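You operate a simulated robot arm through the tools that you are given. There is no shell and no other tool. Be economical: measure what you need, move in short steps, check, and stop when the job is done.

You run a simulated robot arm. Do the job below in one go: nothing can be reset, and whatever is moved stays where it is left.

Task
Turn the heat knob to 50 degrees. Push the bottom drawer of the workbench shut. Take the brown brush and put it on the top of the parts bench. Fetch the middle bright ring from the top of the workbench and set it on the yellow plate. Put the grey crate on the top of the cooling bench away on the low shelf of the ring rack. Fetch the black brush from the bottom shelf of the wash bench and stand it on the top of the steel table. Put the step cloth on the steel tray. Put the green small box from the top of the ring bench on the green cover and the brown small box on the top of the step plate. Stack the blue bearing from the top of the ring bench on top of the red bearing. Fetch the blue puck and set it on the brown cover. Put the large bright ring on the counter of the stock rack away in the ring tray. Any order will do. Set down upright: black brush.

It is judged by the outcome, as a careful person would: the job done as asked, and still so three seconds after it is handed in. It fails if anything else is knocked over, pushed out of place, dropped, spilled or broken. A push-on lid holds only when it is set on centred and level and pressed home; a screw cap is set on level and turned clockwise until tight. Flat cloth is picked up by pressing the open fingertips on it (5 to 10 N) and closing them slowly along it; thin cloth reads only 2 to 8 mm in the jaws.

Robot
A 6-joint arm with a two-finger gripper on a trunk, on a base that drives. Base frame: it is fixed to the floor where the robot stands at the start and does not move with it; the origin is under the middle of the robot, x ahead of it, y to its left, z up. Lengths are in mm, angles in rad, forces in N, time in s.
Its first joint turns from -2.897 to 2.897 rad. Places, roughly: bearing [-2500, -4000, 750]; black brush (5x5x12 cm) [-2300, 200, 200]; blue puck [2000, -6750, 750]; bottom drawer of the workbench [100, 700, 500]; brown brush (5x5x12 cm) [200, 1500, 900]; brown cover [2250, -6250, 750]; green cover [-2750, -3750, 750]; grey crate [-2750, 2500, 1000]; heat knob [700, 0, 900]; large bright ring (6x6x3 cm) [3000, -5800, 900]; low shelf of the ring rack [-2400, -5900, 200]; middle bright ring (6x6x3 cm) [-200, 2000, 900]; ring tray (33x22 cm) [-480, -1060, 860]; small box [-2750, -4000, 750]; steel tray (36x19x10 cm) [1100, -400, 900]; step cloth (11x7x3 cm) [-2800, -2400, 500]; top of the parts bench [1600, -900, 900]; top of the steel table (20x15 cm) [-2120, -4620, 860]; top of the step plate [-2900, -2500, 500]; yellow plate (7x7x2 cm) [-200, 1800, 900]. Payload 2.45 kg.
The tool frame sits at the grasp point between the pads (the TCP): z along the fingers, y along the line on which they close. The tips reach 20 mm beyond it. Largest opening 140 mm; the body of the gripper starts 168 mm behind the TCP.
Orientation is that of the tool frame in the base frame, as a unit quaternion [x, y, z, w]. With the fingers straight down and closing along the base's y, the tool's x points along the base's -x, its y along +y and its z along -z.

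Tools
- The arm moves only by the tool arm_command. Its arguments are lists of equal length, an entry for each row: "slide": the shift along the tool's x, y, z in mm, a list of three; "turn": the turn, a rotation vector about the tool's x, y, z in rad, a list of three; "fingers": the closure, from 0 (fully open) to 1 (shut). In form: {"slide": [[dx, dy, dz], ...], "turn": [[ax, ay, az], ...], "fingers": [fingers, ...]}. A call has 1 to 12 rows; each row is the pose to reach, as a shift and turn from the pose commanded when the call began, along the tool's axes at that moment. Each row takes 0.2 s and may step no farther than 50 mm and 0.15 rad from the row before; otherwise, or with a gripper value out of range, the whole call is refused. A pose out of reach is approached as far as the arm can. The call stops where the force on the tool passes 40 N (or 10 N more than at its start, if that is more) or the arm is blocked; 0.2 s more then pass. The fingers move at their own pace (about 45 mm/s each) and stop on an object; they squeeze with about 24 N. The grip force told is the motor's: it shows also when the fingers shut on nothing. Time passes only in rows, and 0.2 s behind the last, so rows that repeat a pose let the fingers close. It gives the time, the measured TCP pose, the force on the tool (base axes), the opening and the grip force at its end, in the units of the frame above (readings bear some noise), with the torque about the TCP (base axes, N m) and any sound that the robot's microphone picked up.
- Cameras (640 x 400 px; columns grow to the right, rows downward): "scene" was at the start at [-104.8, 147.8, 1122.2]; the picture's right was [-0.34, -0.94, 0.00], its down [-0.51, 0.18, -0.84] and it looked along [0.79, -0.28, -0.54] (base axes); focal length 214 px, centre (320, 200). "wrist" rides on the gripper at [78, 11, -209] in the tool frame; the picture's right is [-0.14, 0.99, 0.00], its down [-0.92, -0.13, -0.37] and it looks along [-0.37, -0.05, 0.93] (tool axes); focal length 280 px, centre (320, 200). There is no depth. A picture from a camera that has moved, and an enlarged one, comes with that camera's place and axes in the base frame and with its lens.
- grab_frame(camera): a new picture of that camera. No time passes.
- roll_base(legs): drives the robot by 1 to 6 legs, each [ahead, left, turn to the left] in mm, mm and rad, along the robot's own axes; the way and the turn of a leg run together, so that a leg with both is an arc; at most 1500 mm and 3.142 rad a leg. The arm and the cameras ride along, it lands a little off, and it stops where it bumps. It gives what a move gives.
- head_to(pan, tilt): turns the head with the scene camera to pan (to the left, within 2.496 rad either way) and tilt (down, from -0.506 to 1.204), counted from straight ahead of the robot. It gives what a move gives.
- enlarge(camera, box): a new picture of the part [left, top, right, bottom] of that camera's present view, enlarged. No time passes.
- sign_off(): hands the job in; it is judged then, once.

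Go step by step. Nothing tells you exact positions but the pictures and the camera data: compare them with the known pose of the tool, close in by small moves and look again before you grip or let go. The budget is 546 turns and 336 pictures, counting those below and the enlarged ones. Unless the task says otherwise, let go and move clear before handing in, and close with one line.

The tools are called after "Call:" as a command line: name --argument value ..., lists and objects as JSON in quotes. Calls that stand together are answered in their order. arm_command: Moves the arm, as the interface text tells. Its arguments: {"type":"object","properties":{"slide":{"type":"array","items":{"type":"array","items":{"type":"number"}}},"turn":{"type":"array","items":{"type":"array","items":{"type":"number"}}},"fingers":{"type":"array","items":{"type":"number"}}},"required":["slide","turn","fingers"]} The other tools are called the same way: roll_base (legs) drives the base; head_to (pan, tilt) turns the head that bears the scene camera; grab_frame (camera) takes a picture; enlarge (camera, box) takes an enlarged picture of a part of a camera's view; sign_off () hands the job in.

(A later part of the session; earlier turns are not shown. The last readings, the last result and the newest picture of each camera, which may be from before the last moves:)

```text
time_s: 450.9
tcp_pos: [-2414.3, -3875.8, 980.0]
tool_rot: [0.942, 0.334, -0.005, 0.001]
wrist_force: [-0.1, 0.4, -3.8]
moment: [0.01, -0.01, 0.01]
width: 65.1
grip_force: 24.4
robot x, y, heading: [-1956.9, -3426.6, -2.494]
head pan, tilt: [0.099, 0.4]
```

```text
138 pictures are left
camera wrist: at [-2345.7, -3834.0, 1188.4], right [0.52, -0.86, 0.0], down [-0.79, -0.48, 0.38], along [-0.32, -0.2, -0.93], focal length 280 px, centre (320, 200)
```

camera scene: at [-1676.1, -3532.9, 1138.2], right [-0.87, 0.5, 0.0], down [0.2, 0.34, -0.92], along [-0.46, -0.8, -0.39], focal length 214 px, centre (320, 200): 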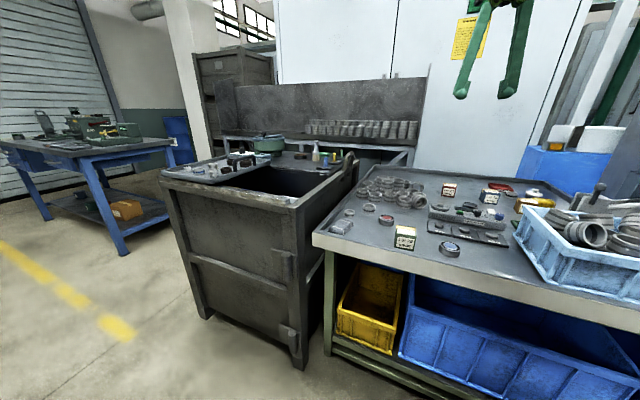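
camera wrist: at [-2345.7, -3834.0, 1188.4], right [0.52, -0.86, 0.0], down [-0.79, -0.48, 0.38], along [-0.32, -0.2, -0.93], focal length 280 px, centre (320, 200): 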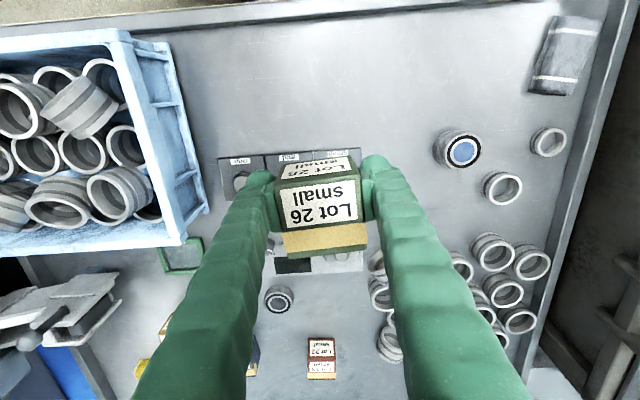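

Call:
arm_command --slide '[[-24, -38, 0], [-49, -75, 0], [-74, -113, 0], [-98, -151, 0], [-123, -189, 0], [-148, -227, 0], [-172, -264, 0], [-197, -302, 0], [-197, -302, 40], [-197, -302, 80], [-197, -302, 110]]' --turn '[[0, 0, 0], [0, 0, 0], [0, 0, 0], [0, 0, 0], [0, 0, 0], [0, 0, 0], [0, 0, 0], [0, 0, 0], [0, 0, 0], [0, 0, 0], [0, 0, 0]]' --fingers '[1, 1, 1, 1, 1, 1, 1, 1, 1, 1, 1]'

Call:
grab_frame --camera "wrist"

```text
time_s: 453.3
tcp_pos: [-2759.8, -3766.5, 872.0]
tool_rot: [0.942, 0.335, -0.005, 0.001]
wrist_force: [-0.2, -0.6, -3.2]
moment: [-0.02, 0.0, -0.01]
width: 64.8
grip_force: 24.2
robot x, y, heading: [-1957.8, -3427.0, -2.49]
head pan, tilt: [0.099, 0.4]
```

```text
137 pictures are left
camera wrist: at [-2691.0, -3724.6, 1080.4], right [0.52, -0.86, 0.0], down [-0.79, -0.48, 0.38], along [-0.32, -0.2, -0.93], focal length 280 px, centre (320, 200)
```

wrist: 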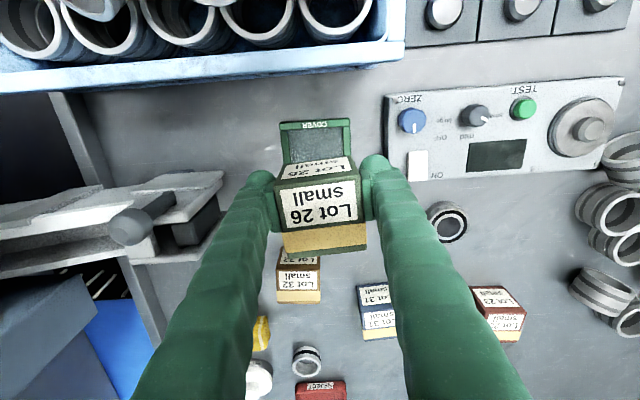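

Call:
arm_command --slide '[[0, -3, 35], [0, -5, 65], [0, -5, 80]]' --turn '[[0, 0, 0], [0, 0, 0], [0, 0, 0]]' --fingers '[1, 1, 1]'

Call:
enlarge --camera "wrist" --box '[220, 80, 420, 280]'

```text
time_s: 454.1
tcp_pos: [-2762.1, -3763.2, 792.7]
tool_rot: [0.942, 0.335, -0.005, 0.002]
wrist_force: [-0.8, -0.1, -3.7]
moment: [0.0, -0.01, -0.01]
width: 65.1
grip_force: 23.8
robot x, y, heading: [-1961.2, -3420.1, -2.491]
head pan, tilt: [0.099, 0.4]
```

```text
2.00 times, centred on (320, 180) of wrist
camera zoom: at [-2693.7, -3720.6, 1001.5], right [0.52, -0.86, 0.0], down [-0.79, -0.48, 0.38], along [-0.32, -0.2, -0.93], focal length 561 px, centre (320, 240)
```

zoom: 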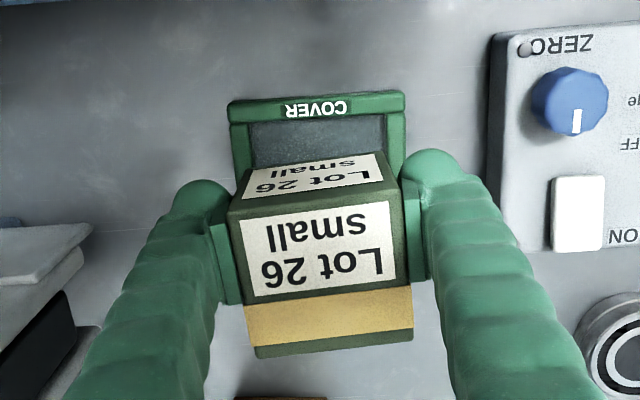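

Call:
arm_command --slide '[[0, -1, 20], [0, -1, 34], [0, -1, 40], [0, -1, 44], [0, -1, 48], [0, -1, 52], [0, -1, 56]]' --turn '[[0, 0, 0], [0, 0, 0], [0, 0, 0], [0, 0, 0], [0, 0, 0], [0, 0, 0], [0, 0, 0]]' --fingers '[1, 1, 1, 1, 1, 1, 1]'

Call:
enlarge --camera "wrist" --box '[220, 80, 420, 280]'

```text
time_s: 455.7
tcp_pos: [-2761.6, -3762.8, 738.5]
tool_rot: [0.942, 0.335, -0.005, 0.001]
wrist_force: [1.7, 4.0, 29.2]
moment: [-0.07, 0.06, -0.03]
width: 64.9
grip_force: 24.0
robot x, y, heading: [-1960.1, -3425.8, -2.496]
head pan, tilt: [0.099, 0.4]
```

```text
2.00 times, centred on (320, 180) of wrist
camera zoom: at [-2693.3, -3719.7, 946.7], right [0.52, -0.86, 0.0], down [-0.79, -0.48, 0.38], along [-0.32, -0.2, -0.93], focal length 561 px, centre (320, 240)
```

zoom: 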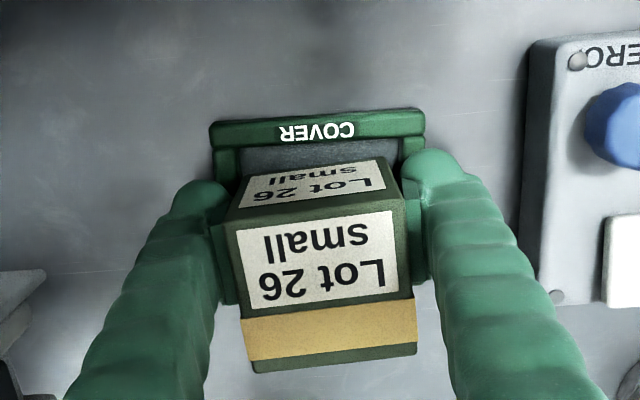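

Call:
arm_command --slide '[[0, 0, -2], [0, 0, -2], [0, 0, -2], [0, 0, -2], [0, 0, -35], [0, 0, -75], [0, 0, -115]]' --turn '[[0, 0, 0], [0, 0, 0], [0, 0, 0], [0, 0, 0], [0, 0, 0], [0, 0, 0], [0, 0, 0]]' --fingers '[0.5, 0.42, 0.38, 0.38, 0.38, 0.38, 0.38]'

Call:
grab_frame --camera "wrist"

```text
time_s: 457.3
tcp_pos: [-2764.6, -3762.2, 850.5]
tool_rot: [0.943, 0.334, -0.005, 0.002]
wrist_force: [0.1, -0.6, 0.5]
moment: [0.0, 0.0, -0.02]
width: 87.0
grip_force: 0.0
robot x, y, heading: [-1959.3, -3427.2, -2.491]
head pan, tilt: [0.099, 0.4]
```

```text
134 pictures are left
camera wrist: at [-2695.5, -3719.7, 1059.2], right [0.52, -0.86, 0.0], down [-0.79, -0.48, 0.38], along [-0.32, -0.2, -0.93], focal length 280 px, centre (320, 200)
```

wrist: 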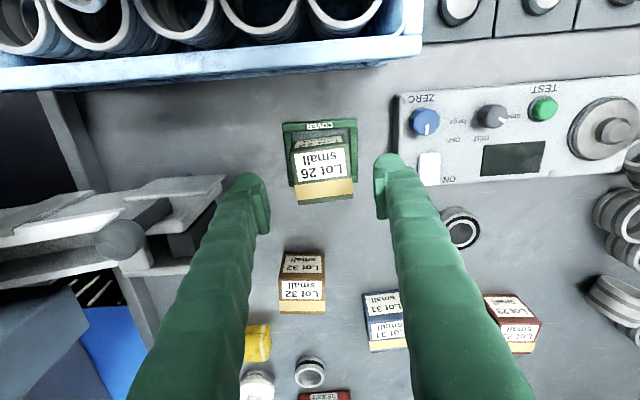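

Green box placed. The brown box is farther back; check space to the right before shifting.

Call:
arm_command --slide '[[40, 0, -40], [80, 0, -80], [120, 0, -115], [160, 0, -140]]' --turn '[[0, 0, 0], [0, 0, 0], [0, 0, 0], [0, 0, 0]]' --fingers '[0.38, 0.38, 0.38, 0.38]'

Call:
head_to --pan -0.9 --tilt 0.45

Call:
grab_frame --camera "scene"

```text
refused: row 1 steps farther than a row can; nothing moved
```

```text
time_s: 458.6
tcp_pos: [-2763.6, -3761.2, 850.9]
tool_rot: [0.942, 0.335, -0.005, 0.002]
wrist_force: [0.6, 0.7, -0.1]
moment: [0.04, -0.01, 0.01]
width: 86.4
grip_force: 0.0
robot x, y, heading: [-1955.7, -3422.0, -2.491]
head pan, tilt: [-0.901, 0.45]
```

```text
133 pictures are left
camera scene: at [-1790.5, -3424.3, 1133.5], right [0.25, 0.97, 0.0], down [0.42, -0.11, -0.9], along [-0.87, 0.22, -0.44], focal length 214 px, centre (320, 200)
```

scene: 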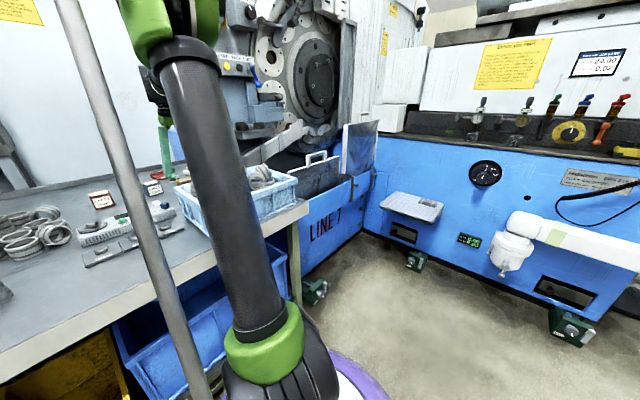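

Call:
arm_command --slide '[[20, 0, -40], [45, 0, -80], [75, 0, -115], [110, 0, -140]]' --turn '[[0, 0, 0], [0, 0, 0], [0, 0, 0], [0, 0, 0]]' --fingers '[0.3, 0.3, 0.3, 0.3]'

Call:
roll_base --legs '[[50, -200, 0]]'

Call:
grab_frame --camera "wrist"

Call:
enlarge --camera "scene" --box '[340, 150, 500, 270]'

```text
time_s: 459.6
tcp_pos: [-2678.4, -3695.2, 991.0]
tool_rot: [0.942, 0.334, -0.005, 0.001]
wrist_force: [0.0, -0.5, -0.6]
moment: [-0.01, -0.05, -0.01]
width: 98.1
grip_force: 0.1
robot x, y, heading: [-1963.3, -3426.5, -2.491]
head pan, tilt: [-0.901, 0.45]
```

```text
time_s: 461.0
tcp_pos: [-2787.5, -3611.6, 988.8]
tool_rot: [0.941, 0.337, -0.003, 0.006]
wrist_force: [12.0, -12.3, -11.5]
moment: [-0.81, -0.44, -0.4]
width: 84.4
grip_force: 0.0
robot x, y, heading: [-2073.1, -3333.7, -2.486]
head pan, tilt: [-0.901, 0.45]
stopped in leg 1: the force on the tool passed its limit at 55 N (the readings are from after the stop); the commanded pose is now the measured one
```

```text
132 pictures are left
camera wrist: at [-2720.0, -3567.9, 1197.8], right [0.52, -0.85, 0.01], down [-0.79, -0.48, 0.38], along [-0.32, -0.2, -0.93], focal length 280 px, centre (320, 200)
```

wrist: 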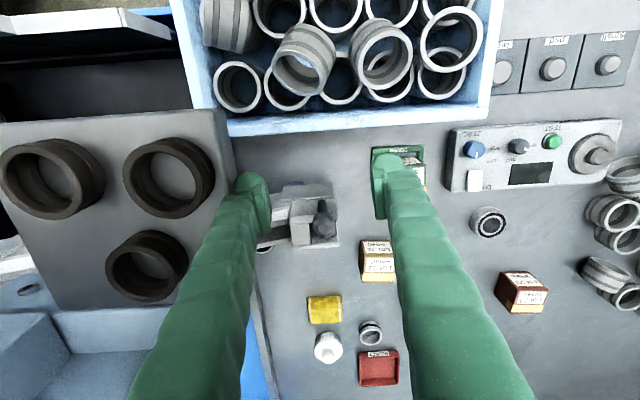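

```text
3.33 times, centred on (420, 210) of scene
camera zoom: at [-1904.3, -3334.0, 1133.5], right [0.24, 0.97, 0.0], down [0.42, -0.11, -0.9], along [-0.87, 0.22, -0.44], focal length 715 px, centre (-13, 167)
```

zoom: 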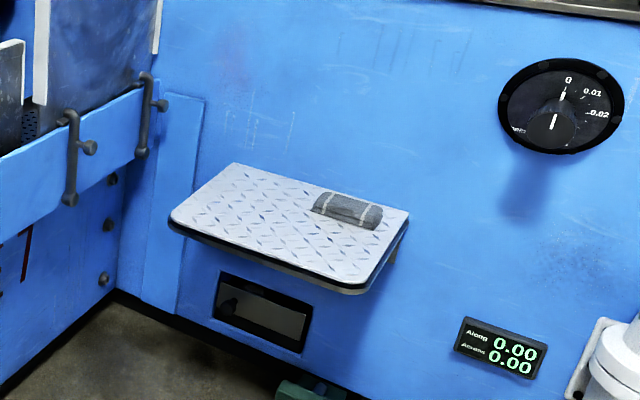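

The left finger nudged the machine's fixture; back off to the left.

Call:
roll_base --legs '[[0, 60, 0]]'

Call:
grab_frame --camera "wrist"

```text
time_s: 461.9
tcp_pos: [-2752.8, -3657.2, 990.2]
tool_rot: [0.942, 0.336, -0.002, 0.004]
wrist_force: [-0.9, -0.1, 0.6]
moment: [0.0, 0.01, 0.0]
width: 97.8
grip_force: 0.0
robot x, y, heading: [-2035.8, -3382.8, -2.493]
head pan, tilt: [-0.901, 0.45]
```

```text
130 pictures are left
camera wrist: at [-2685.1, -3612.5, 1198.3], right [0.52, -0.85, 0.01], down [-0.79, -0.48, 0.38], along [-0.32, -0.2, -0.93], focal length 280 px, centre (320, 200)
```

wrist: 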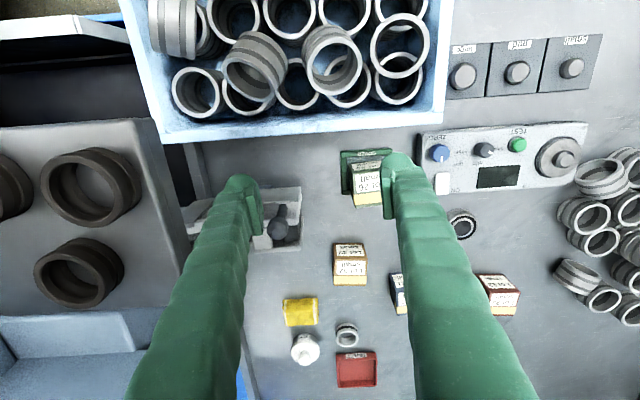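

Call:
roll_base --legs '[[40, 0, 0]]'

Call:
arm_command --slide '[[-40, 10, 0], [-80, 20, 0], [-120, 27, 0], [-160, 27, 0], [-190, 27, 20], [-190, 27, 60], [-190, 27, 90]]' --turn '[[0, 0, 0.03], [0, 0, 0.06], [0, 0, 0.1], [0, 0, 0.13], [0, 0, 0.13], [0, 0, 0.13], [0, 0, 0.13]]' --fingers '[0.43, 0.43, 0.43, 0.43, 0.43, 0.43, 0.43]'

Call:
grab_frame --camera "wrist"

```text
time_s: 462.8
tcp_pos: [-2783.8, -3680.1, 990.0]
tool_rot: [0.942, 0.336, -0.003, 0.005]
wrist_force: [0.2, 0.5, -0.4]
moment: [0.03, 0.02, 0.04]
width: 97.9
grip_force: 0.2
robot x, y, heading: [-2069.2, -3408.4, -2.495]
head pan, tilt: [-0.901, 0.45]
```

```text
time_s: 464.4
tcp_pos: [-2912.8, -3821.5, 904.5]
tool_rot: [0.962, 0.274, -0.003, 0.004]
wrist_force: [0.9, -1.1, 0.0]
moment: [0.02, 0.03, 0.02]
width: 80.1
grip_force: 0.0
robot x, y, heading: [-2073.4, -3405.6, -2.485]
head pan, tilt: [-0.901, 0.45]
```

```text
129 pictures are left
camera wrist: at [-2841.1, -3787.1, 1112.8], right [0.41, -0.91, 0.01], down [-0.85, -0.37, 0.38], along [-0.34, -0.16, -0.93], focal length 280 px, centre (320, 200)
```

wrist: 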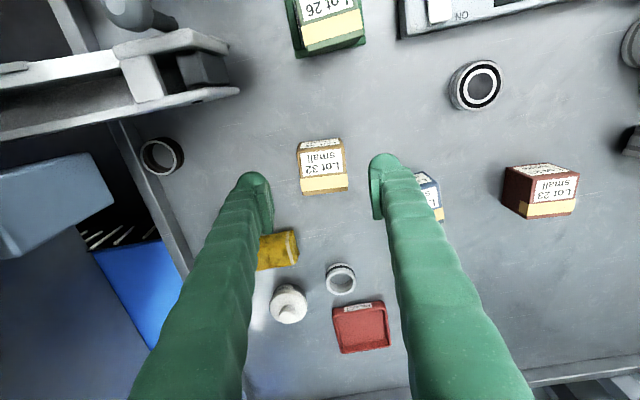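

Call:
arm_command --slide '[[-10, 2, 30], [-20, 3, 60], [-20, 3, 80]]' --turn '[[0, 0, 0], [0, 0, 0], [0, 0, 0]]' --fingers '[0.43, 0.43, 0.43]'

Call:
grab_frame --camera "wrist"

```text
time_s: 465.2
tcp_pos: [-2928.9, -3835.8, 820.3]
tool_rot: [0.962, 0.274, -0.003, 0.005]
wrist_force: [0.1, -0.1, 0.4]
moment: [-0.01, 0.01, -0.02]
width: 79.8
grip_force: 0.1
robot x, y, heading: [-2068.7, -3412.1, -2.49]
head pan, tilt: [-0.901, 0.45]
```

```text
128 pictures are left
camera wrist: at [-2857.1, -3802.6, 1029.8], right [0.41, -0.91, 0.01], down [-0.85, -0.37, 0.38], along [-0.34, -0.16, -0.93], focal length 280 px, centre (320, 200)
```

wrist: 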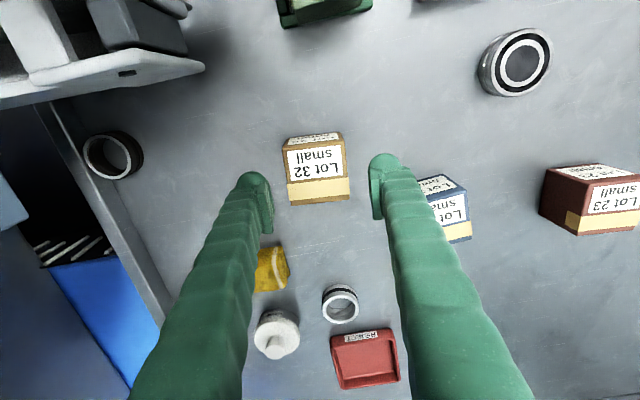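

Call:
arm_command --slide '[[0, -1, 35], [0, -1, 65], [0, -1, 85], [0, -1, 85], [0, -1, 85], [0, -1, 85], [0, -1, 85]]' --turn '[[0, 0, 0], [0, 0, 0], [0, 0, 0], [0, 0, 0], [0, 0, 0], [0, 0, 0], [0, 0, 0]]' --fingers '[0.43, 0.43, 0.43, 0.6, 0.8, 1, 1]'

Call:
arm_command --slide '[[0, 0, -6], [0, 0, -14], [0, 0, -26], [0, 0, -45], [0, 0, -75], [0, 0, -110], [0, 0, -150], [0, 0, -190], [0, 0, -225]]' --turn '[[0, 0, 0], [0, 0, 0], [0, 0, 0], [0, 0, 0], [0, 0, 0], [0, 0, 0], [0, 0, 0], [0, 0, 0], [0, 0, 0]]' --fingers '[1, 1, 1, 1, 1, 1, 1, 1, 1]'

Call:
grab_frame --camera "wrist"

```text
time_s: 466.8
tcp_pos: [-2932.7, -3837.1, 737.0]
tool_rot: [0.962, 0.274, -0.003, 0.004]
wrist_force: [0.1, -0.5, 0.3]
moment: [-0.01, 0.0, -0.06]
width: 64.5
grip_force: 23.9
robot x, y, heading: [-2070.3, -3408.6, -2.495]
head pan, tilt: [-0.901, 0.45]
```

```text
time_s: 468.8
tcp_pos: [-2929.4, -3835.4, 960.5]
tool_rot: [0.962, 0.274, -0.003, 0.005]
wrist_force: [-0.8, -0.3, -3.1]
moment: [0.01, -0.01, 0.01]
width: 64.1
grip_force: 24.0
robot x, y, heading: [-2070.6, -3405.8, -2.488]
head pan, tilt: [-0.901, 0.45]
```

```text
127 pictures are left
camera wrist: at [-2857.2, -3801.3, 1169.0], right [0.41, -0.91, 0.01], down [-0.85, -0.37, 0.38], along [-0.34, -0.16, -0.93], focal length 280 px, centre (320, 200)
```

wrist: 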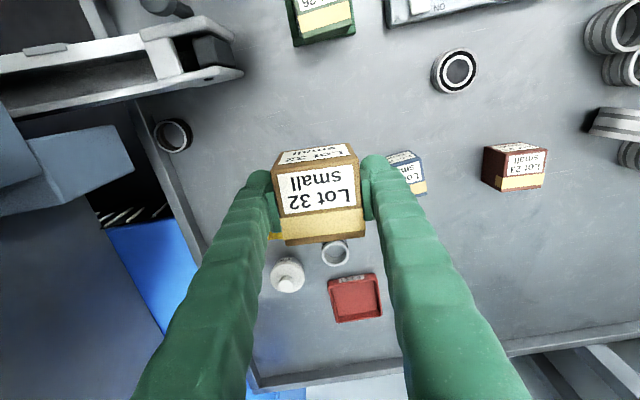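

Call:
arm_command --slide '[[40, 0, -20], [80, 0, -40], [120, 0, -60], [160, 0, -80], [200, 0, -100], [240, 0, -115], [280, 0, -130], [320, 0, -140]]' --turn '[[0, 0, 0], [0, 0, 0], [0, 0, 0], [0, 0, 0], [0, 0, 0], [0, 0, 0], [0, 0, 0], [0, 0, 0]]' --fingers '[1, 1, 1, 1, 1, 1, 1, 1]'

Call:
roll_base --legs '[[-250, 0, 0], [0, 0, -1.59]]'

Call:
head_to --pan 0.4 --tilt 0.5

Call:
grab_frame --camera "scene"

Call:
grab_frame --camera "wrist"

```text
time_s: 470.6
tcp_pos: [-2660.0, -3660.5, 1100.9]
tool_rot: [0.962, 0.275, -0.003, 0.005]
wrist_force: [0.1, -1.3, -3.8]
moment: [0.0, -0.06, 0.0]
width: 64.0
grip_force: 24.1
robot x, y, heading: [-2068.3, -3405.6, -2.484]
head pan, tilt: [-0.901, 0.45]
```

```text
time_s: 476.2
tcp_pos: [-2130.8, -2667.3, 1100.4]
tool_rot: [0.877, -0.48, -0.005, 0.001]
wrist_force: [-0.1, 0.6, -2.2]
moment: [0.0, -0.02, -0.01]
width: 64.2
grip_force: 24.0
robot x, y, heading: [-1870.7, -3259.6, 2.237]
head pan, tilt: [-0.901, 0.45]
```

```text
time_s: 477.7
tcp_pos: [-2131.5, -2666.6, 1100.9]
tool_rot: [0.877, -0.48, -0.006, 0.002]
wrist_force: [0.0, -0.3, -2.9]
moment: [0.03, 0.02, -0.03]
width: 64.1
grip_force: 24.0
robot x, y, heading: [-1868.6, -3256.7, 2.235]
head pan, tilt: [0.4, 0.499]
```

```text
126 pictures are left
camera scene: at [-1968.0, -3464.7, 1129.1], right [0.49, 0.87, 0.0], down [0.42, -0.23, -0.88], along [-0.77, 0.43, -0.48], focal length 214 px, centre (320, 200)
```

scene: 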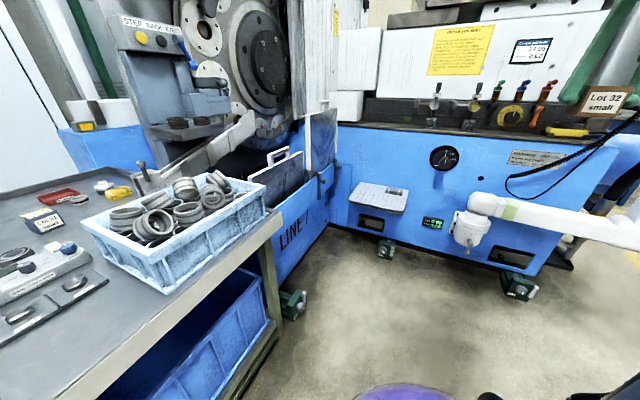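

```text
125 pictures are left
camera wrist: at [-2097.0, -2739.7, 1309.1], right [-0.91, -0.42, 0.01], down [-0.38, 0.84, 0.38], along [-0.16, 0.34, -0.93], focal length 280 px, centre (320, 200)
```

wrist: 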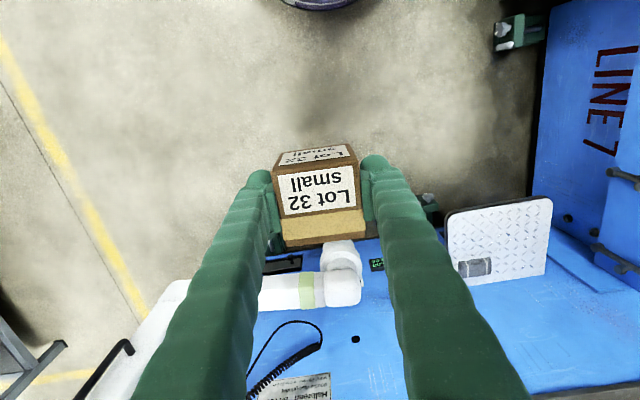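

The step plate is at about N -3800 of the room axis, with the folded cloth on its right side. I'll move the base in front of it.

Call:
roll_base --legs '[[270, 200, -0.03]]'

Call:
grab_frame --camera "wrist"

Call:
grab_frame --camera "scene"

```text
time_s: 479.9
tcp_pos: [-2440.1, -2571.3, 1099.1]
tool_rot: [0.871, -0.492, -0.005, 0.001]
wrist_force: [1.4, 0.4, -2.8]
moment: [0.0, 0.0, 0.03]
width: 64.0
grip_force: 24.3
robot x, y, heading: [-2195.4, -3163.0, 2.208]
head pan, tilt: [0.4, 0.499]
```

```text
124 pictures are left
camera wrist: at [-2406.8, -2645.0, 1309.1], right [-0.92, -0.39, 0.01], down [-0.36, 0.85, 0.38], along [-0.16, 0.34, -0.93], focal length 280 px, centre (320, 200)
```

wrist: 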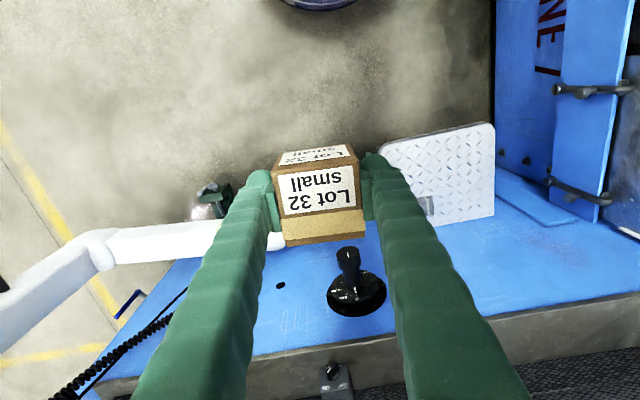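

```text
123 pictures are left
camera scene: at [-2297.9, -3373.3, 1129.1], right [0.51, 0.86, 0.0], down [0.41, -0.24, -0.88], along [-0.76, 0.45, -0.48], focal length 214 px, centre (320, 200)
```

scene: 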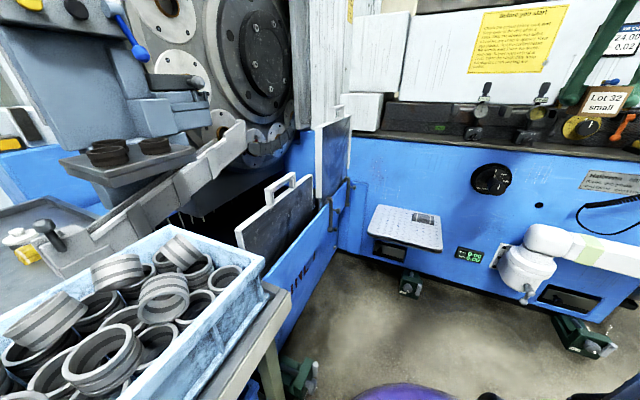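

Call:
arm_command --slide '[[-18, 42, 0], [-36, 84, 0], [-55, 127, 0], [-73, 169, 0], [-91, 211, 0], [-109, 253, 0], [-127, 295, 0], [-146, 338, 0], [-164, 380, 0], [-164, 380, 40], [-164, 380, 85], [-164, 380, 130]]' --turn '[[0, 0, 0], [0, 0, 0], [0, 0, 0], [0, 0, 0], [0, 0, 0], [0, 0, 0], [0, 0, 0], [0, 0, 0], [0, 0, 0], [0, 0, 0], [0, 0, 0], [0, 0, 0]]' --fingers '[1, 1, 1, 1, 1, 1, 1, 1, 1, 1, 1, 1]'

Call:
grab_frame --camera "wrist"

Call:
grab_frame --camera "scene"

```text
time_s: 482.5
tcp_pos: [-2852.1, -2627.3, 974.7]
tool_rot: [0.871, -0.491, -0.005, 0.001]
wrist_force: [0.9, -1.4, -3.8]
moment: [0.06, 0.03, 0.01]
width: 64.0
grip_force: 23.6
robot x, y, heading: [-2189.6, -3164.3, 2.211]
head pan, tilt: [0.4, 0.499]
```

```text
122 pictures are left
camera wrist: at [-2818.2, -2700.8, 1182.6], right [-0.92, -0.39, 0.01], down [-0.36, 0.85, 0.38], along [-0.16, 0.34, -0.93], focal length 280 px, centre (320, 200)
```

wrist: 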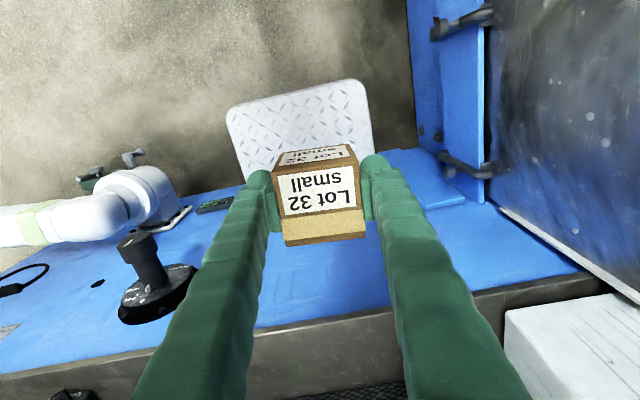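

```text
121 pictures are left
camera scene: at [-2298.0, -3373.3, 1129.0], right [0.51, 0.86, 0.0], down [0.41, -0.24, -0.88], along [-0.76, 0.45, -0.48], focal length 214 px, centre (320, 200)
```

scene: 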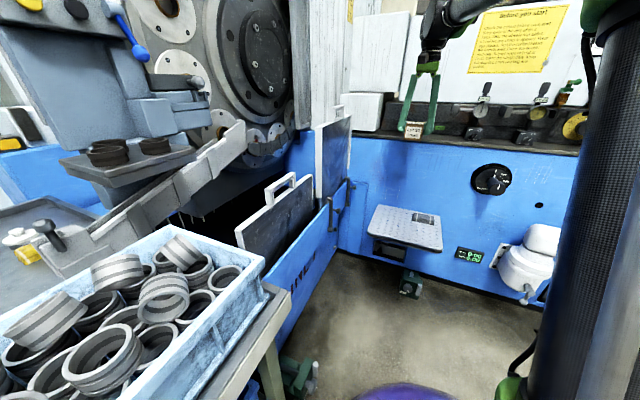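

Call:
arm_command --slide '[[0, 0, 46], [0, 0, 92], [0, 0, 138], [0, 0, 184], [0, 0, 230], [0, 0, 276], [0, 0, 322], [0, 0, 360], [0, 0, 385]]' --turn '[[0, 0, 0], [0, 0, 0], [0, 0, 0], [0, 0, 0], [0, 0, 0], [0, 0, 0], [0, 0, 0], [0, 0, 0], [0, 0, 0]]' --fingers '[1, 1, 1, 1, 1, 1, 1, 1, 1]'

Call:
grab_frame --camera "wrist"

Call:
enlarge --camera "scene" --box '[330, 150, 490, 270]'

```text
time_s: 484.5
tcp_pos: [-2855.8, -2628.0, 586.8]
tool_rot: [0.871, -0.491, -0.005, 0.001]
wrist_force: [-0.4, -0.6, -3.9]
moment: [0.02, 0.0, -0.01]
width: 64.3
grip_force: 24.2
robot x, y, heading: [-2191.7, -3166.4, 2.214]
head pan, tilt: [0.4, 0.499]
```

```text
120 pictures are left
camera wrist: at [-2824.2, -2701.4, 795.0], right [-0.92, -0.39, 0.01], down [-0.36, 0.85, 0.38], along [-0.16, 0.34, -0.93], focal length 280 px, centre (320, 200)
```

wrist: 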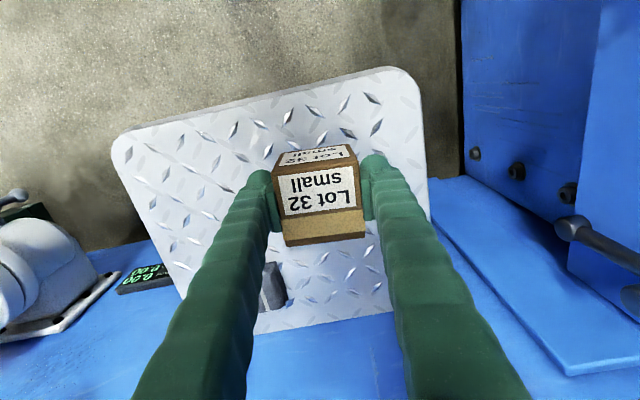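

```text
3.33 times, centred on (410, 210) of scene
camera zoom: at [-2298.1, -3373.3, 1129.0], right [0.51, 0.86, 0.0], down [0.41, -0.24, -0.88], along [-0.76, 0.45, -0.48], focal length 715 px, centre (20, 167)
```

zoom: 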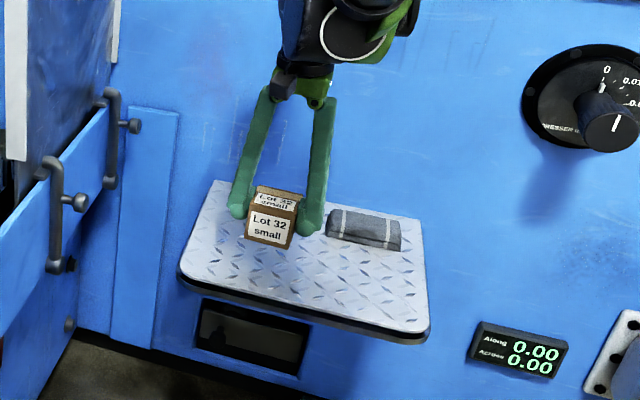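

Call:
arm_command --slide '[[0, 0, 12], [0, 0, 22], [0, 0, 28], [0, 0, 34], [0, 0, 40], [0, 0, 46], [0, 0, 52], [0, 0, 58]]' --turn '[[0, 0, 0], [0, 0, 0], [0, 0, 0], [0, 0, 0], [0, 0, 0], [0, 0, 0], [0, 0, 0], [0, 0, 0]]' --fingers '[1, 1, 1, 1, 1, 1, 1, 1]'

```text
time_s: 486.3
tcp_pos: [-2855.4, -2625.8, 533.4]
tool_rot: [0.871, -0.492, -0.005, 0.001]
wrist_force: [3.0, -1.2, 29.0]
moment: [-0.01, 0.01, 0.0]
width: 65.3
grip_force: 23.7
robot x, y, heading: [-2196.6, -3167.2, 2.207]
head pan, tilt: [0.4, 0.499]
```

Call:
arm_command --slide '[[0, 0, -2], [0, 0, -2], [0, 0, -2], [0, 0, -2], [0, 0, -40], [0, 0, -80], [0, 0, -120]]' --turn '[[0, 0, 0], [0, 0, 0], [0, 0, 0], [0, 0, 0], [0, 0, 0], [0, 0, 0], [0, 0, 0]]' --fingers '[0.5, 0.45, 0.42, 0.42, 0.42, 0.42, 0.42]'

Call:
grab_frame --camera "wrist"

Call:
enlarge --camera "scene" --box '[360, 190, 460, 265]'

```text
time_s: 487.9
tcp_pos: [-2858.8, -2625.1, 650.5]
tool_rot: [0.871, -0.492, -0.005, 0.001]
wrist_force: [-0.3, -0.6, 0.6]
moment: [-0.05, 0.02, 0.01]
width: 81.4
grip_force: 0.1
robot x, y, heading: [-2197.1, -3163.9, 2.206]
head pan, tilt: [0.4, 0.499]
```

```text
118 pictures are left
camera wrist: at [-2824.3, -2697.9, 858.7], right [-0.92, -0.39, 0.01], down [-0.36, 0.85, 0.38], along [-0.16, 0.34, -0.93], focal length 280 px, centre (320, 200)
```

wrist: 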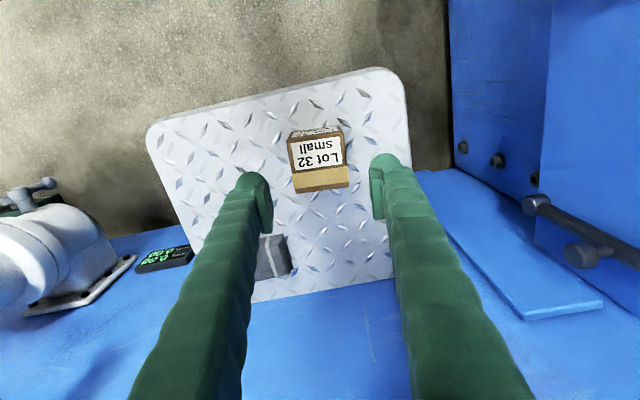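

```text
5.33 times, centred on (410, 228) of scene
camera zoom: at [-2298.1, -3373.3, 1129.1], right [0.51, 0.86, 0.0], down [0.41, -0.24, -0.88], along [-0.76, 0.45, -0.48], focal length 1144 px, centre (-160, 53)
```

zoom: 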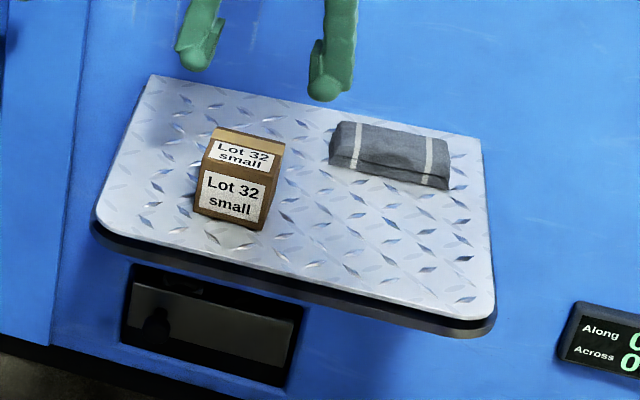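

Brown box is on the step plate. Now the folded cloth beside it: approach with a slight forward tilt and wide-open fingers.

Call:
arm_command --slide '[[-25, -20, 0], [-50, -40, 0], [-75, -62, 0], [-100, -84, 0], [-125, -105, 0], [-139, -115, 5]]' --turn '[[0, -0.06, -0.02], [0, -0.12, -0.04], [0, -0.18, -0.06], [0, -0.24, -0.08], [-0.01, -0.3, -0.09], [-0.01, -0.3, -0.09]]' --fingers '[0.3, 0.2, 0.1, 0, 0, 0]'

Call:
grab_frame --camera "wrist"

Call:
enlarge --camera "scene" --box '[340, 130, 480, 260]'

```text
time_s: 489.3
tcp_pos: [-2827.7, -2447.4, 647.9]
tool_rot: [0.881, -0.446, -0.139, -0.069]
wrist_force: [0.9, 0.6, 0.3]
moment: [0.01, 0.02, -0.01]
width: 140.1
grip_force: 0.2
robot x, y, heading: [-2194.6, -3169.3, 2.213]
head pan, tilt: [0.4, 0.499]
```

```text
116 pictures are left
camera wrist: at [-2754.6, -2564.4, 823.2], right [-0.88, -0.48, 0.04], down [-0.35, 0.69, 0.63], along [-0.33, 0.54, -0.77], focal length 280 px, centre (320, 200)
```

wrist: 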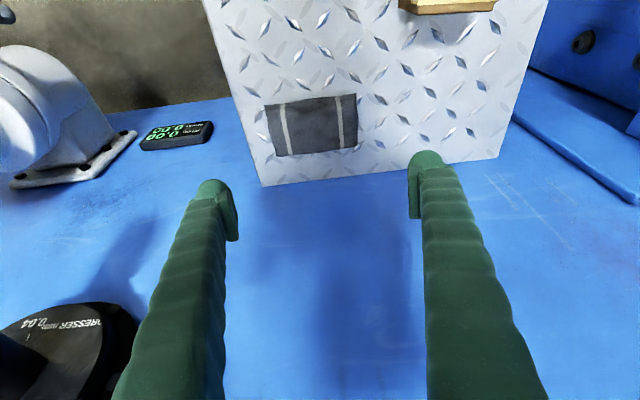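

```text
3.08 times, centred on (410, 195) of scene
camera zoom: at [-2298.0, -3373.4, 1129.0], right [0.51, 0.86, 0.0], down [0.41, -0.24, -0.88], along [-0.76, 0.45, -0.48], focal length 660 px, centre (43, 215)
```

zoom: 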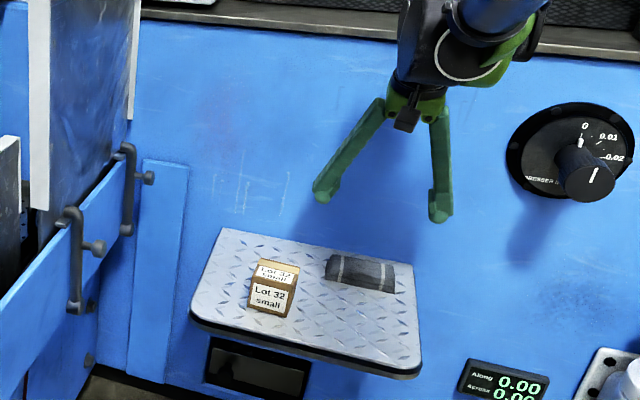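

Call:
arm_command --slide '[[12, -6, 38], [24, -6, 76], [31, -6, 100], [34, -6, 110]]' --turn '[[0, 0, 0], [0, 0, 0], [0, 0, 0], [0, 0, 0]]' --fingers '[0, 0, 0, 0]'

Call:
grab_frame --camera "wrist"

Call:
enlarge --camera "scene" --box '[370, 170, 470, 245]'

```text
time_s: 490.3
tcp_pos: [-2823.2, -2443.0, 532.6]
tool_rot: [0.881, -0.447, -0.139, -0.068]
wrist_force: [-0.5, 0.4, -0.4]
moment: [0.01, 0.02, -0.02]
width: 140.0
grip_force: 0.0
robot x, y, heading: [-2193.6, -3164.7, 2.208]
head pan, tilt: [0.4, 0.499]
```

```text
114 pictures are left
camera wrist: at [-2751.5, -2560.2, 708.0], right [-0.88, -0.48, 0.05], down [-0.35, 0.69, 0.63], along [-0.33, 0.54, -0.77], focal length 280 px, centre (320, 200)
```

wrist: 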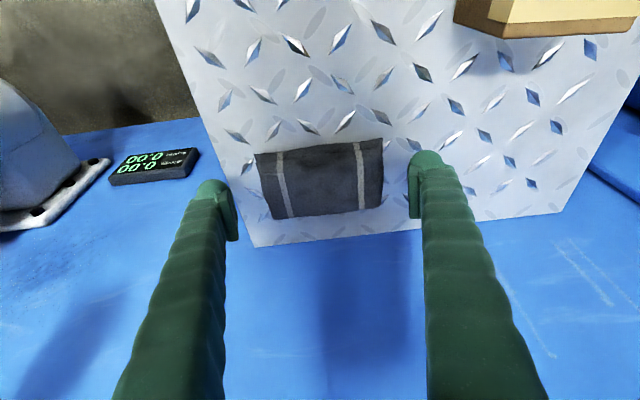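

```text
5.33 times, centred on (420, 208) of scene
camera zoom: at [-2298.0, -3373.3, 1129.1], right [0.51, 0.86, 0.0], down [0.41, -0.24, -0.88], along [-0.76, 0.45, -0.48], focal length 1144 px, centre (-213, 160)
```

zoom: 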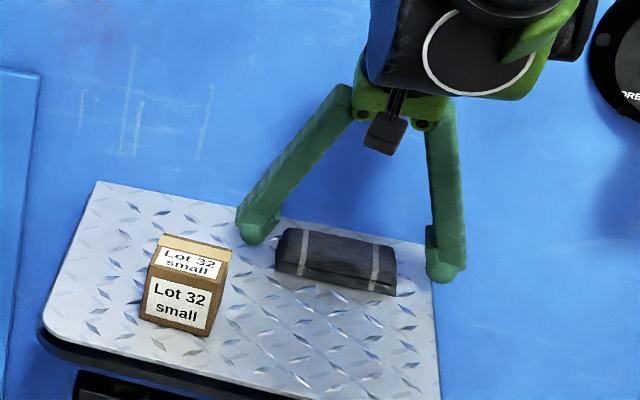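

Call:
arm_command --slide '[[5, 0, 3], [10, 0, 7], [12, 0, 10], [12, 0, 10], [12, 0, 10], [12, 0, 10], [12, 0, 10], [12, 0, 10]]' --turn '[[0, 0, 0], [0, 0, 0], [0, 0, 0], [0, 0, 0], [0, 0, 0], [0, 0, 0], [0, 0, 0], [0, 0, 0]]' --fingers '[0, 0, 0, 0.2, 0.4, 0.7, 1, 1]'

Call:
grab_frame --camera "wrist"

```text
time_s: 492.1
tcp_pos: [-2820.2, -2449.9, 518.5]
tool_rot: [0.881, -0.447, -0.138, -0.068]
wrist_force: [-1.1, -0.4, 1.6]
moment: [-0.03, -0.05, 0.01]
width: 112.6
grip_force: 23.9
robot x, y, heading: [-2196.6, -3166.6, 2.205]
head pan, tilt: [0.4, 0.499]
```

```text
112 pictures are left
camera wrist: at [-2746.8, -2567.3, 694.2], right [-0.88, -0.48, 0.05], down [-0.35, 0.69, 0.63], along [-0.33, 0.54, -0.77], focal length 280 px, centre (320, 200)
```

wrist: 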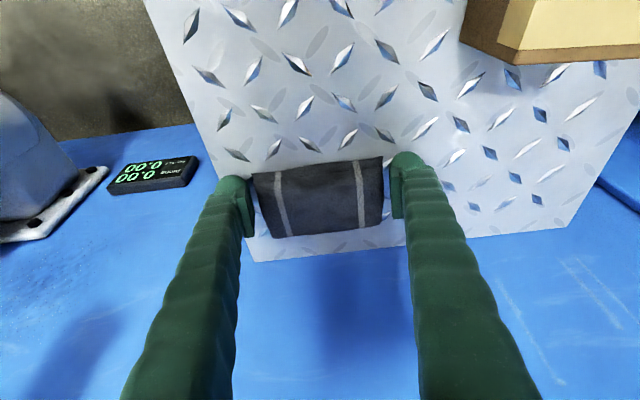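

Call:
arm_command --slide '[[-2, 0, -6], [-5, 0, -15], [-9, 0, -28], [-15, 0, -48], [-24, 0, -76], [-33, 0, -108], [-42, 0, -138]]' --turn '[[0, 0, 0], [0, 0, 0], [0, 0, 0], [0, 0, 0], [0, 0, 0], [0, 0, 0], [0, 0, 0]]' --fingers '[1, 1, 1, 1, 1, 1, 1]'

Call:
grab_frame --camera "wrist"

```text
time_s: 493.7
tcp_pos: [-2817.6, -2452.2, 663.3]
tool_rot: [0.881, -0.447, -0.137, -0.067]
wrist_force: [-0.2, 0.2, -1.1]
moment: [-0.04, 0.01, -0.01]
width: 112.4
grip_force: 24.2
robot x, y, heading: [-2192.2, -3163.4, 2.207]
head pan, tilt: [0.4, 0.499]
```

```text
111 pictures are left
camera wrist: at [-2744.7, -2568.6, 838.6], right [-0.88, -0.48, 0.05], down [-0.35, 0.69, 0.63], along [-0.33, 0.54, -0.77], focal length 280 px, centre (320, 200)
```

wrist: 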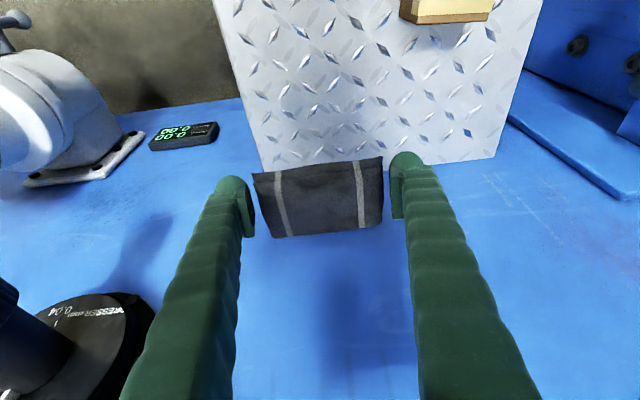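

Cloth held. Back away from the machine, raise and straighten the arm.

Call:
arm_command --slide '[[42, 0, -13], [84, 0, -26], [126, 0, -40], [165, 0, -60], [195, 0, -95], [215, 0, -138], [230, 0, -183], [242, 0, -228], [252, 0, -274], [262, 0, -320], [272, 0, -366], [280, 0, -410]]' --turn '[[0, 0, 0], [0, 0, 0], [0, 0, 0], [0, 0, 0], [0, 0.04, 0], [0, 0.08, 0], [0, 0.12, 0], [0, 0.16, 0], [0, 0.2, 0], [0, 0.24, 0], [0, 0.28, 0], [0, 0.3, 0]]' --fingers '[1, 1, 1, 1, 1, 1, 1, 1, 1, 1, 1, 1]'

Call:
roll_base --legs '[[-750, 0, 0], [0, -1500, 0]]'

Call:
head_to --pan 0.4 --tilt 0.3

Call:
grab_frame --camera "scene"

```text
time_s: 496.3
tcp_pos: [-2587.3, -2765.8, 968.1]
tool_rot: [0.892, -0.453, -0.004, -0.001]
wrist_force: [-0.5, -0.2, 0.1]
moment: [-0.03, 0.0, 0.01]
width: 112.2
grip_force: 24.8
robot x, y, heading: [-2192.5, -3170.1, 2.204]
head pan, tilt: [0.4, 0.499]
```

```text
time_s: 507.4
tcp_pos: [-893.6, -2488.7, 966.6]
tool_rot: [0.881, -0.473, -0.005, 0.0]
wrist_force: [-0.1, 0.0, 0.2]
moment: [0.01, 0.0, -0.02]
width: 111.3
grip_force: 23.8
robot x, y, heading: [-517.2, -2906.3, 2.165]
head pan, tilt: [0.4, 0.499]
```

```text
time_s: 508.1
tcp_pos: [-895.5, -2488.7, 967.8]
tool_rot: [0.881, -0.472, -0.005, -0.001]
wrist_force: [-0.1, 0.6, -0.7]
moment: [0.01, -0.03, 0.02]
width: 111.3
grip_force: 24.2
robot x, y, heading: [-518.7, -2909.1, 2.16]
head pan, tilt: [0.4, 0.3]
```

```text
110 pictures are left
camera scene: at [-634.9, -3108.9, 1147.4], right [0.55, 0.84, 0.0], down [0.25, -0.16, -0.96], along [-0.8, 0.52, -0.3], focal length 214 px, centre (320, 200)
```

scene: 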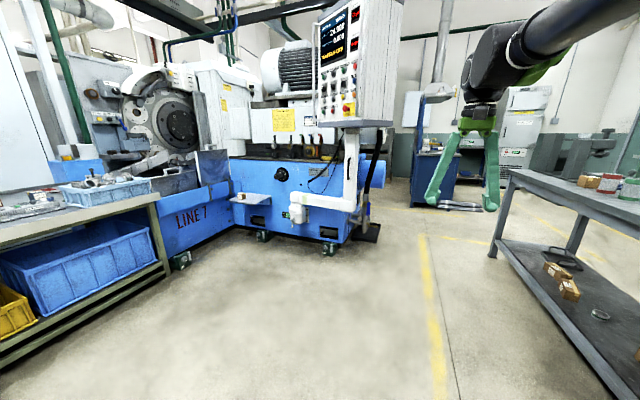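

Call:
arm_command --slide '[[0, 0, -45], [0, 0, -90], [0, 0, -135], [0, 0, -180], [0, 0, -215]]' --turn '[[0, 0, 0], [0, 0, 0], [0, 0, 0], [0, 0, 0], [0, 0, 0]]' --fingers '[1, 1, 1, 1, 1]'

Call:
roll_base --legs '[[0, -60, 0.043], [1450, 0, 0], [1450, 0, 0]]'

```text
time_s: 509.3
tcp_pos: [-892.3, -2490.0, 1182.5]
tool_rot: [0.882, -0.472, -0.005, 0.001]
wrist_force: [0.3, 0.1, -0.8]
moment: [0.0, 0.04, 0.0]
width: 111.2
grip_force: 24.1
robot x, y, heading: [-517.8, -2908.0, 2.163]
head pan, tilt: [0.4, 0.3]
```

```text
time_s: 523.7
tcp_pos: [-2562.4, -135.5, 1182.6]
tool_rot: [0.889, -0.459, -0.004, 0.001]
wrist_force: [11.9, -16.2, 8.6]
moment: [3.27, 2.68, 0.13]
width: 108.9
grip_force: 24.1
robot x, y, heading: [-2183.4, -539.9, 2.191]
head pan, tilt: [0.4, 0.3]
stopped in leg 3: the force on the tool passed its limit at 97 N (the readings are from after the stop); the commanded pose is now the measured one
```

The tool bumped the wash bench's end; check what was touched.

Call:
grab_frame --camera "wrist"

Call:
grab_frame --camera "scene"

```text
109 pictures are left
camera wrist: at [-2524.3, -206.2, 1390.8], right [-0.89, -0.46, 0.0], down [-0.43, 0.82, 0.37], along [-0.18, 0.33, -0.93], focal length 280 px, centre (320, 200)
```

wrist: 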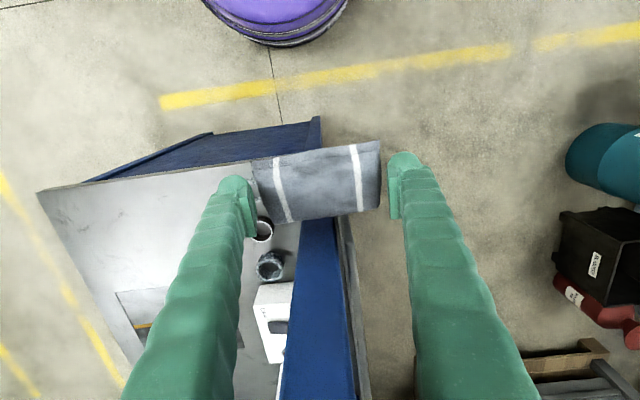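

```text
108 pictures are left
camera scene: at [-2289.0, -743.4, 1147.3], right [0.52, 0.85, 0.0], down [0.25, -0.15, -0.96], along [-0.81, 0.5, -0.29], focal length 214 px, centre (320, 200)
```

scene: 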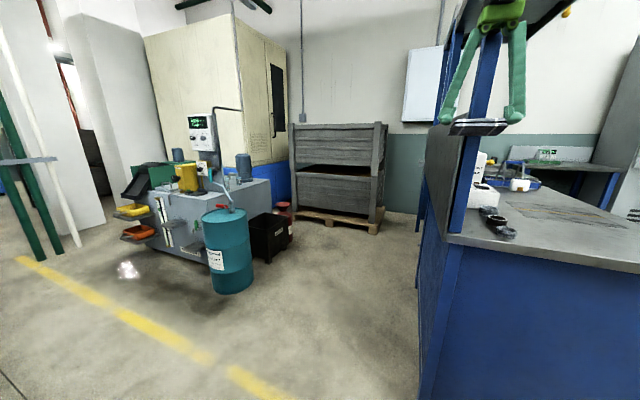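

Call:
roll_base --legs '[[-150, 0, 0]]'

Call:
enlarge --camera "wrist" --box '[200, 100, 440, 280]'

```text
time_s: 525.1
tcp_pos: [-2472.5, -259.4, 1181.2]
tool_rot: [0.888, -0.459, -0.002, 0.001]
wrist_force: [-0.3, -0.3, -0.5]
moment: [0.01, -0.03, 0.0]
width: 108.6
grip_force: 24.3
robot x, y, heading: [-2090.3, -661.6, 2.192]
head pan, tilt: [0.4, 0.3]
```

```text
2.22 times, centred on (320, 190) of wrist
camera zoom: at [-2435.5, -330.0, 1389.7], right [-0.89, -0.46, 0.0], down [-0.43, 0.82, 0.37], along [-0.18, 0.33, -0.93], focal length 623 px, centre (320, 222)
```

zoom: 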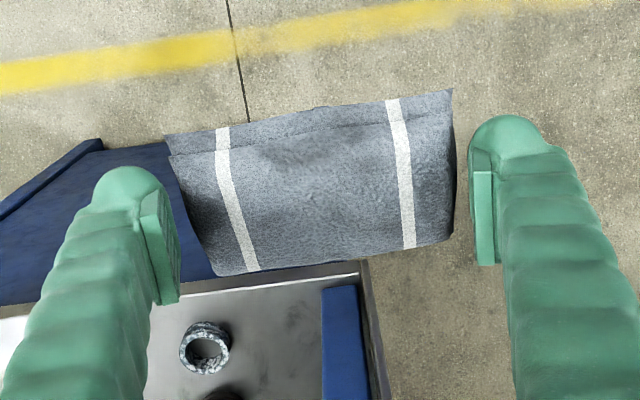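

Call:
roll_base --legs '[[0, 0, -1.56], [1500, 0, 0]]'

Call:
roll_base --legs '[[300, 0, 0], [0, -1000, 0], [0, -650, 0]]'

Call:
grab_frame --camera "wrist"

```text
time_s: 536.1
tcp_pos: [-505.2, 547.0, 1181.2]
tool_rot: [-0.303, 0.953, 0.003, 0.001]
wrist_force: [0.5, -0.2, 0.5]
moment: [-0.01, 0.02, 0.02]
width: 108.8
grip_force: 23.5
robot x, y, heading: [-912.3, 165.7, 0.619]
head pan, tilt: [0.4, 0.3]
```

```text
time_s: 546.1
tcp_pos: [684.2, -604.9, 1181.2]
tool_rot: [-0.307, 0.952, 0.003, 0.003]
wrist_force: [0.3, 0.6, -0.5]
moment: [-0.01, 0.0, -0.02]
width: 108.7
grip_force: 24.0
robot x, y, heading: [285.4, -990.1, 0.629]
head pan, tilt: [0.4, 0.3]
```

```text
106 pictures are left
camera wrist: at [613.1, -643.1, 1389.7], right [-0.47, 0.88, 0.0], down [0.82, 0.43, 0.37], along [0.33, 0.18, -0.93], focal length 280 px, centre (320, 200)
```

wrist: 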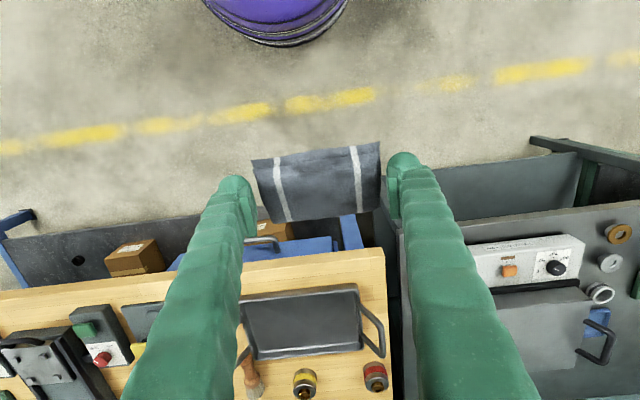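

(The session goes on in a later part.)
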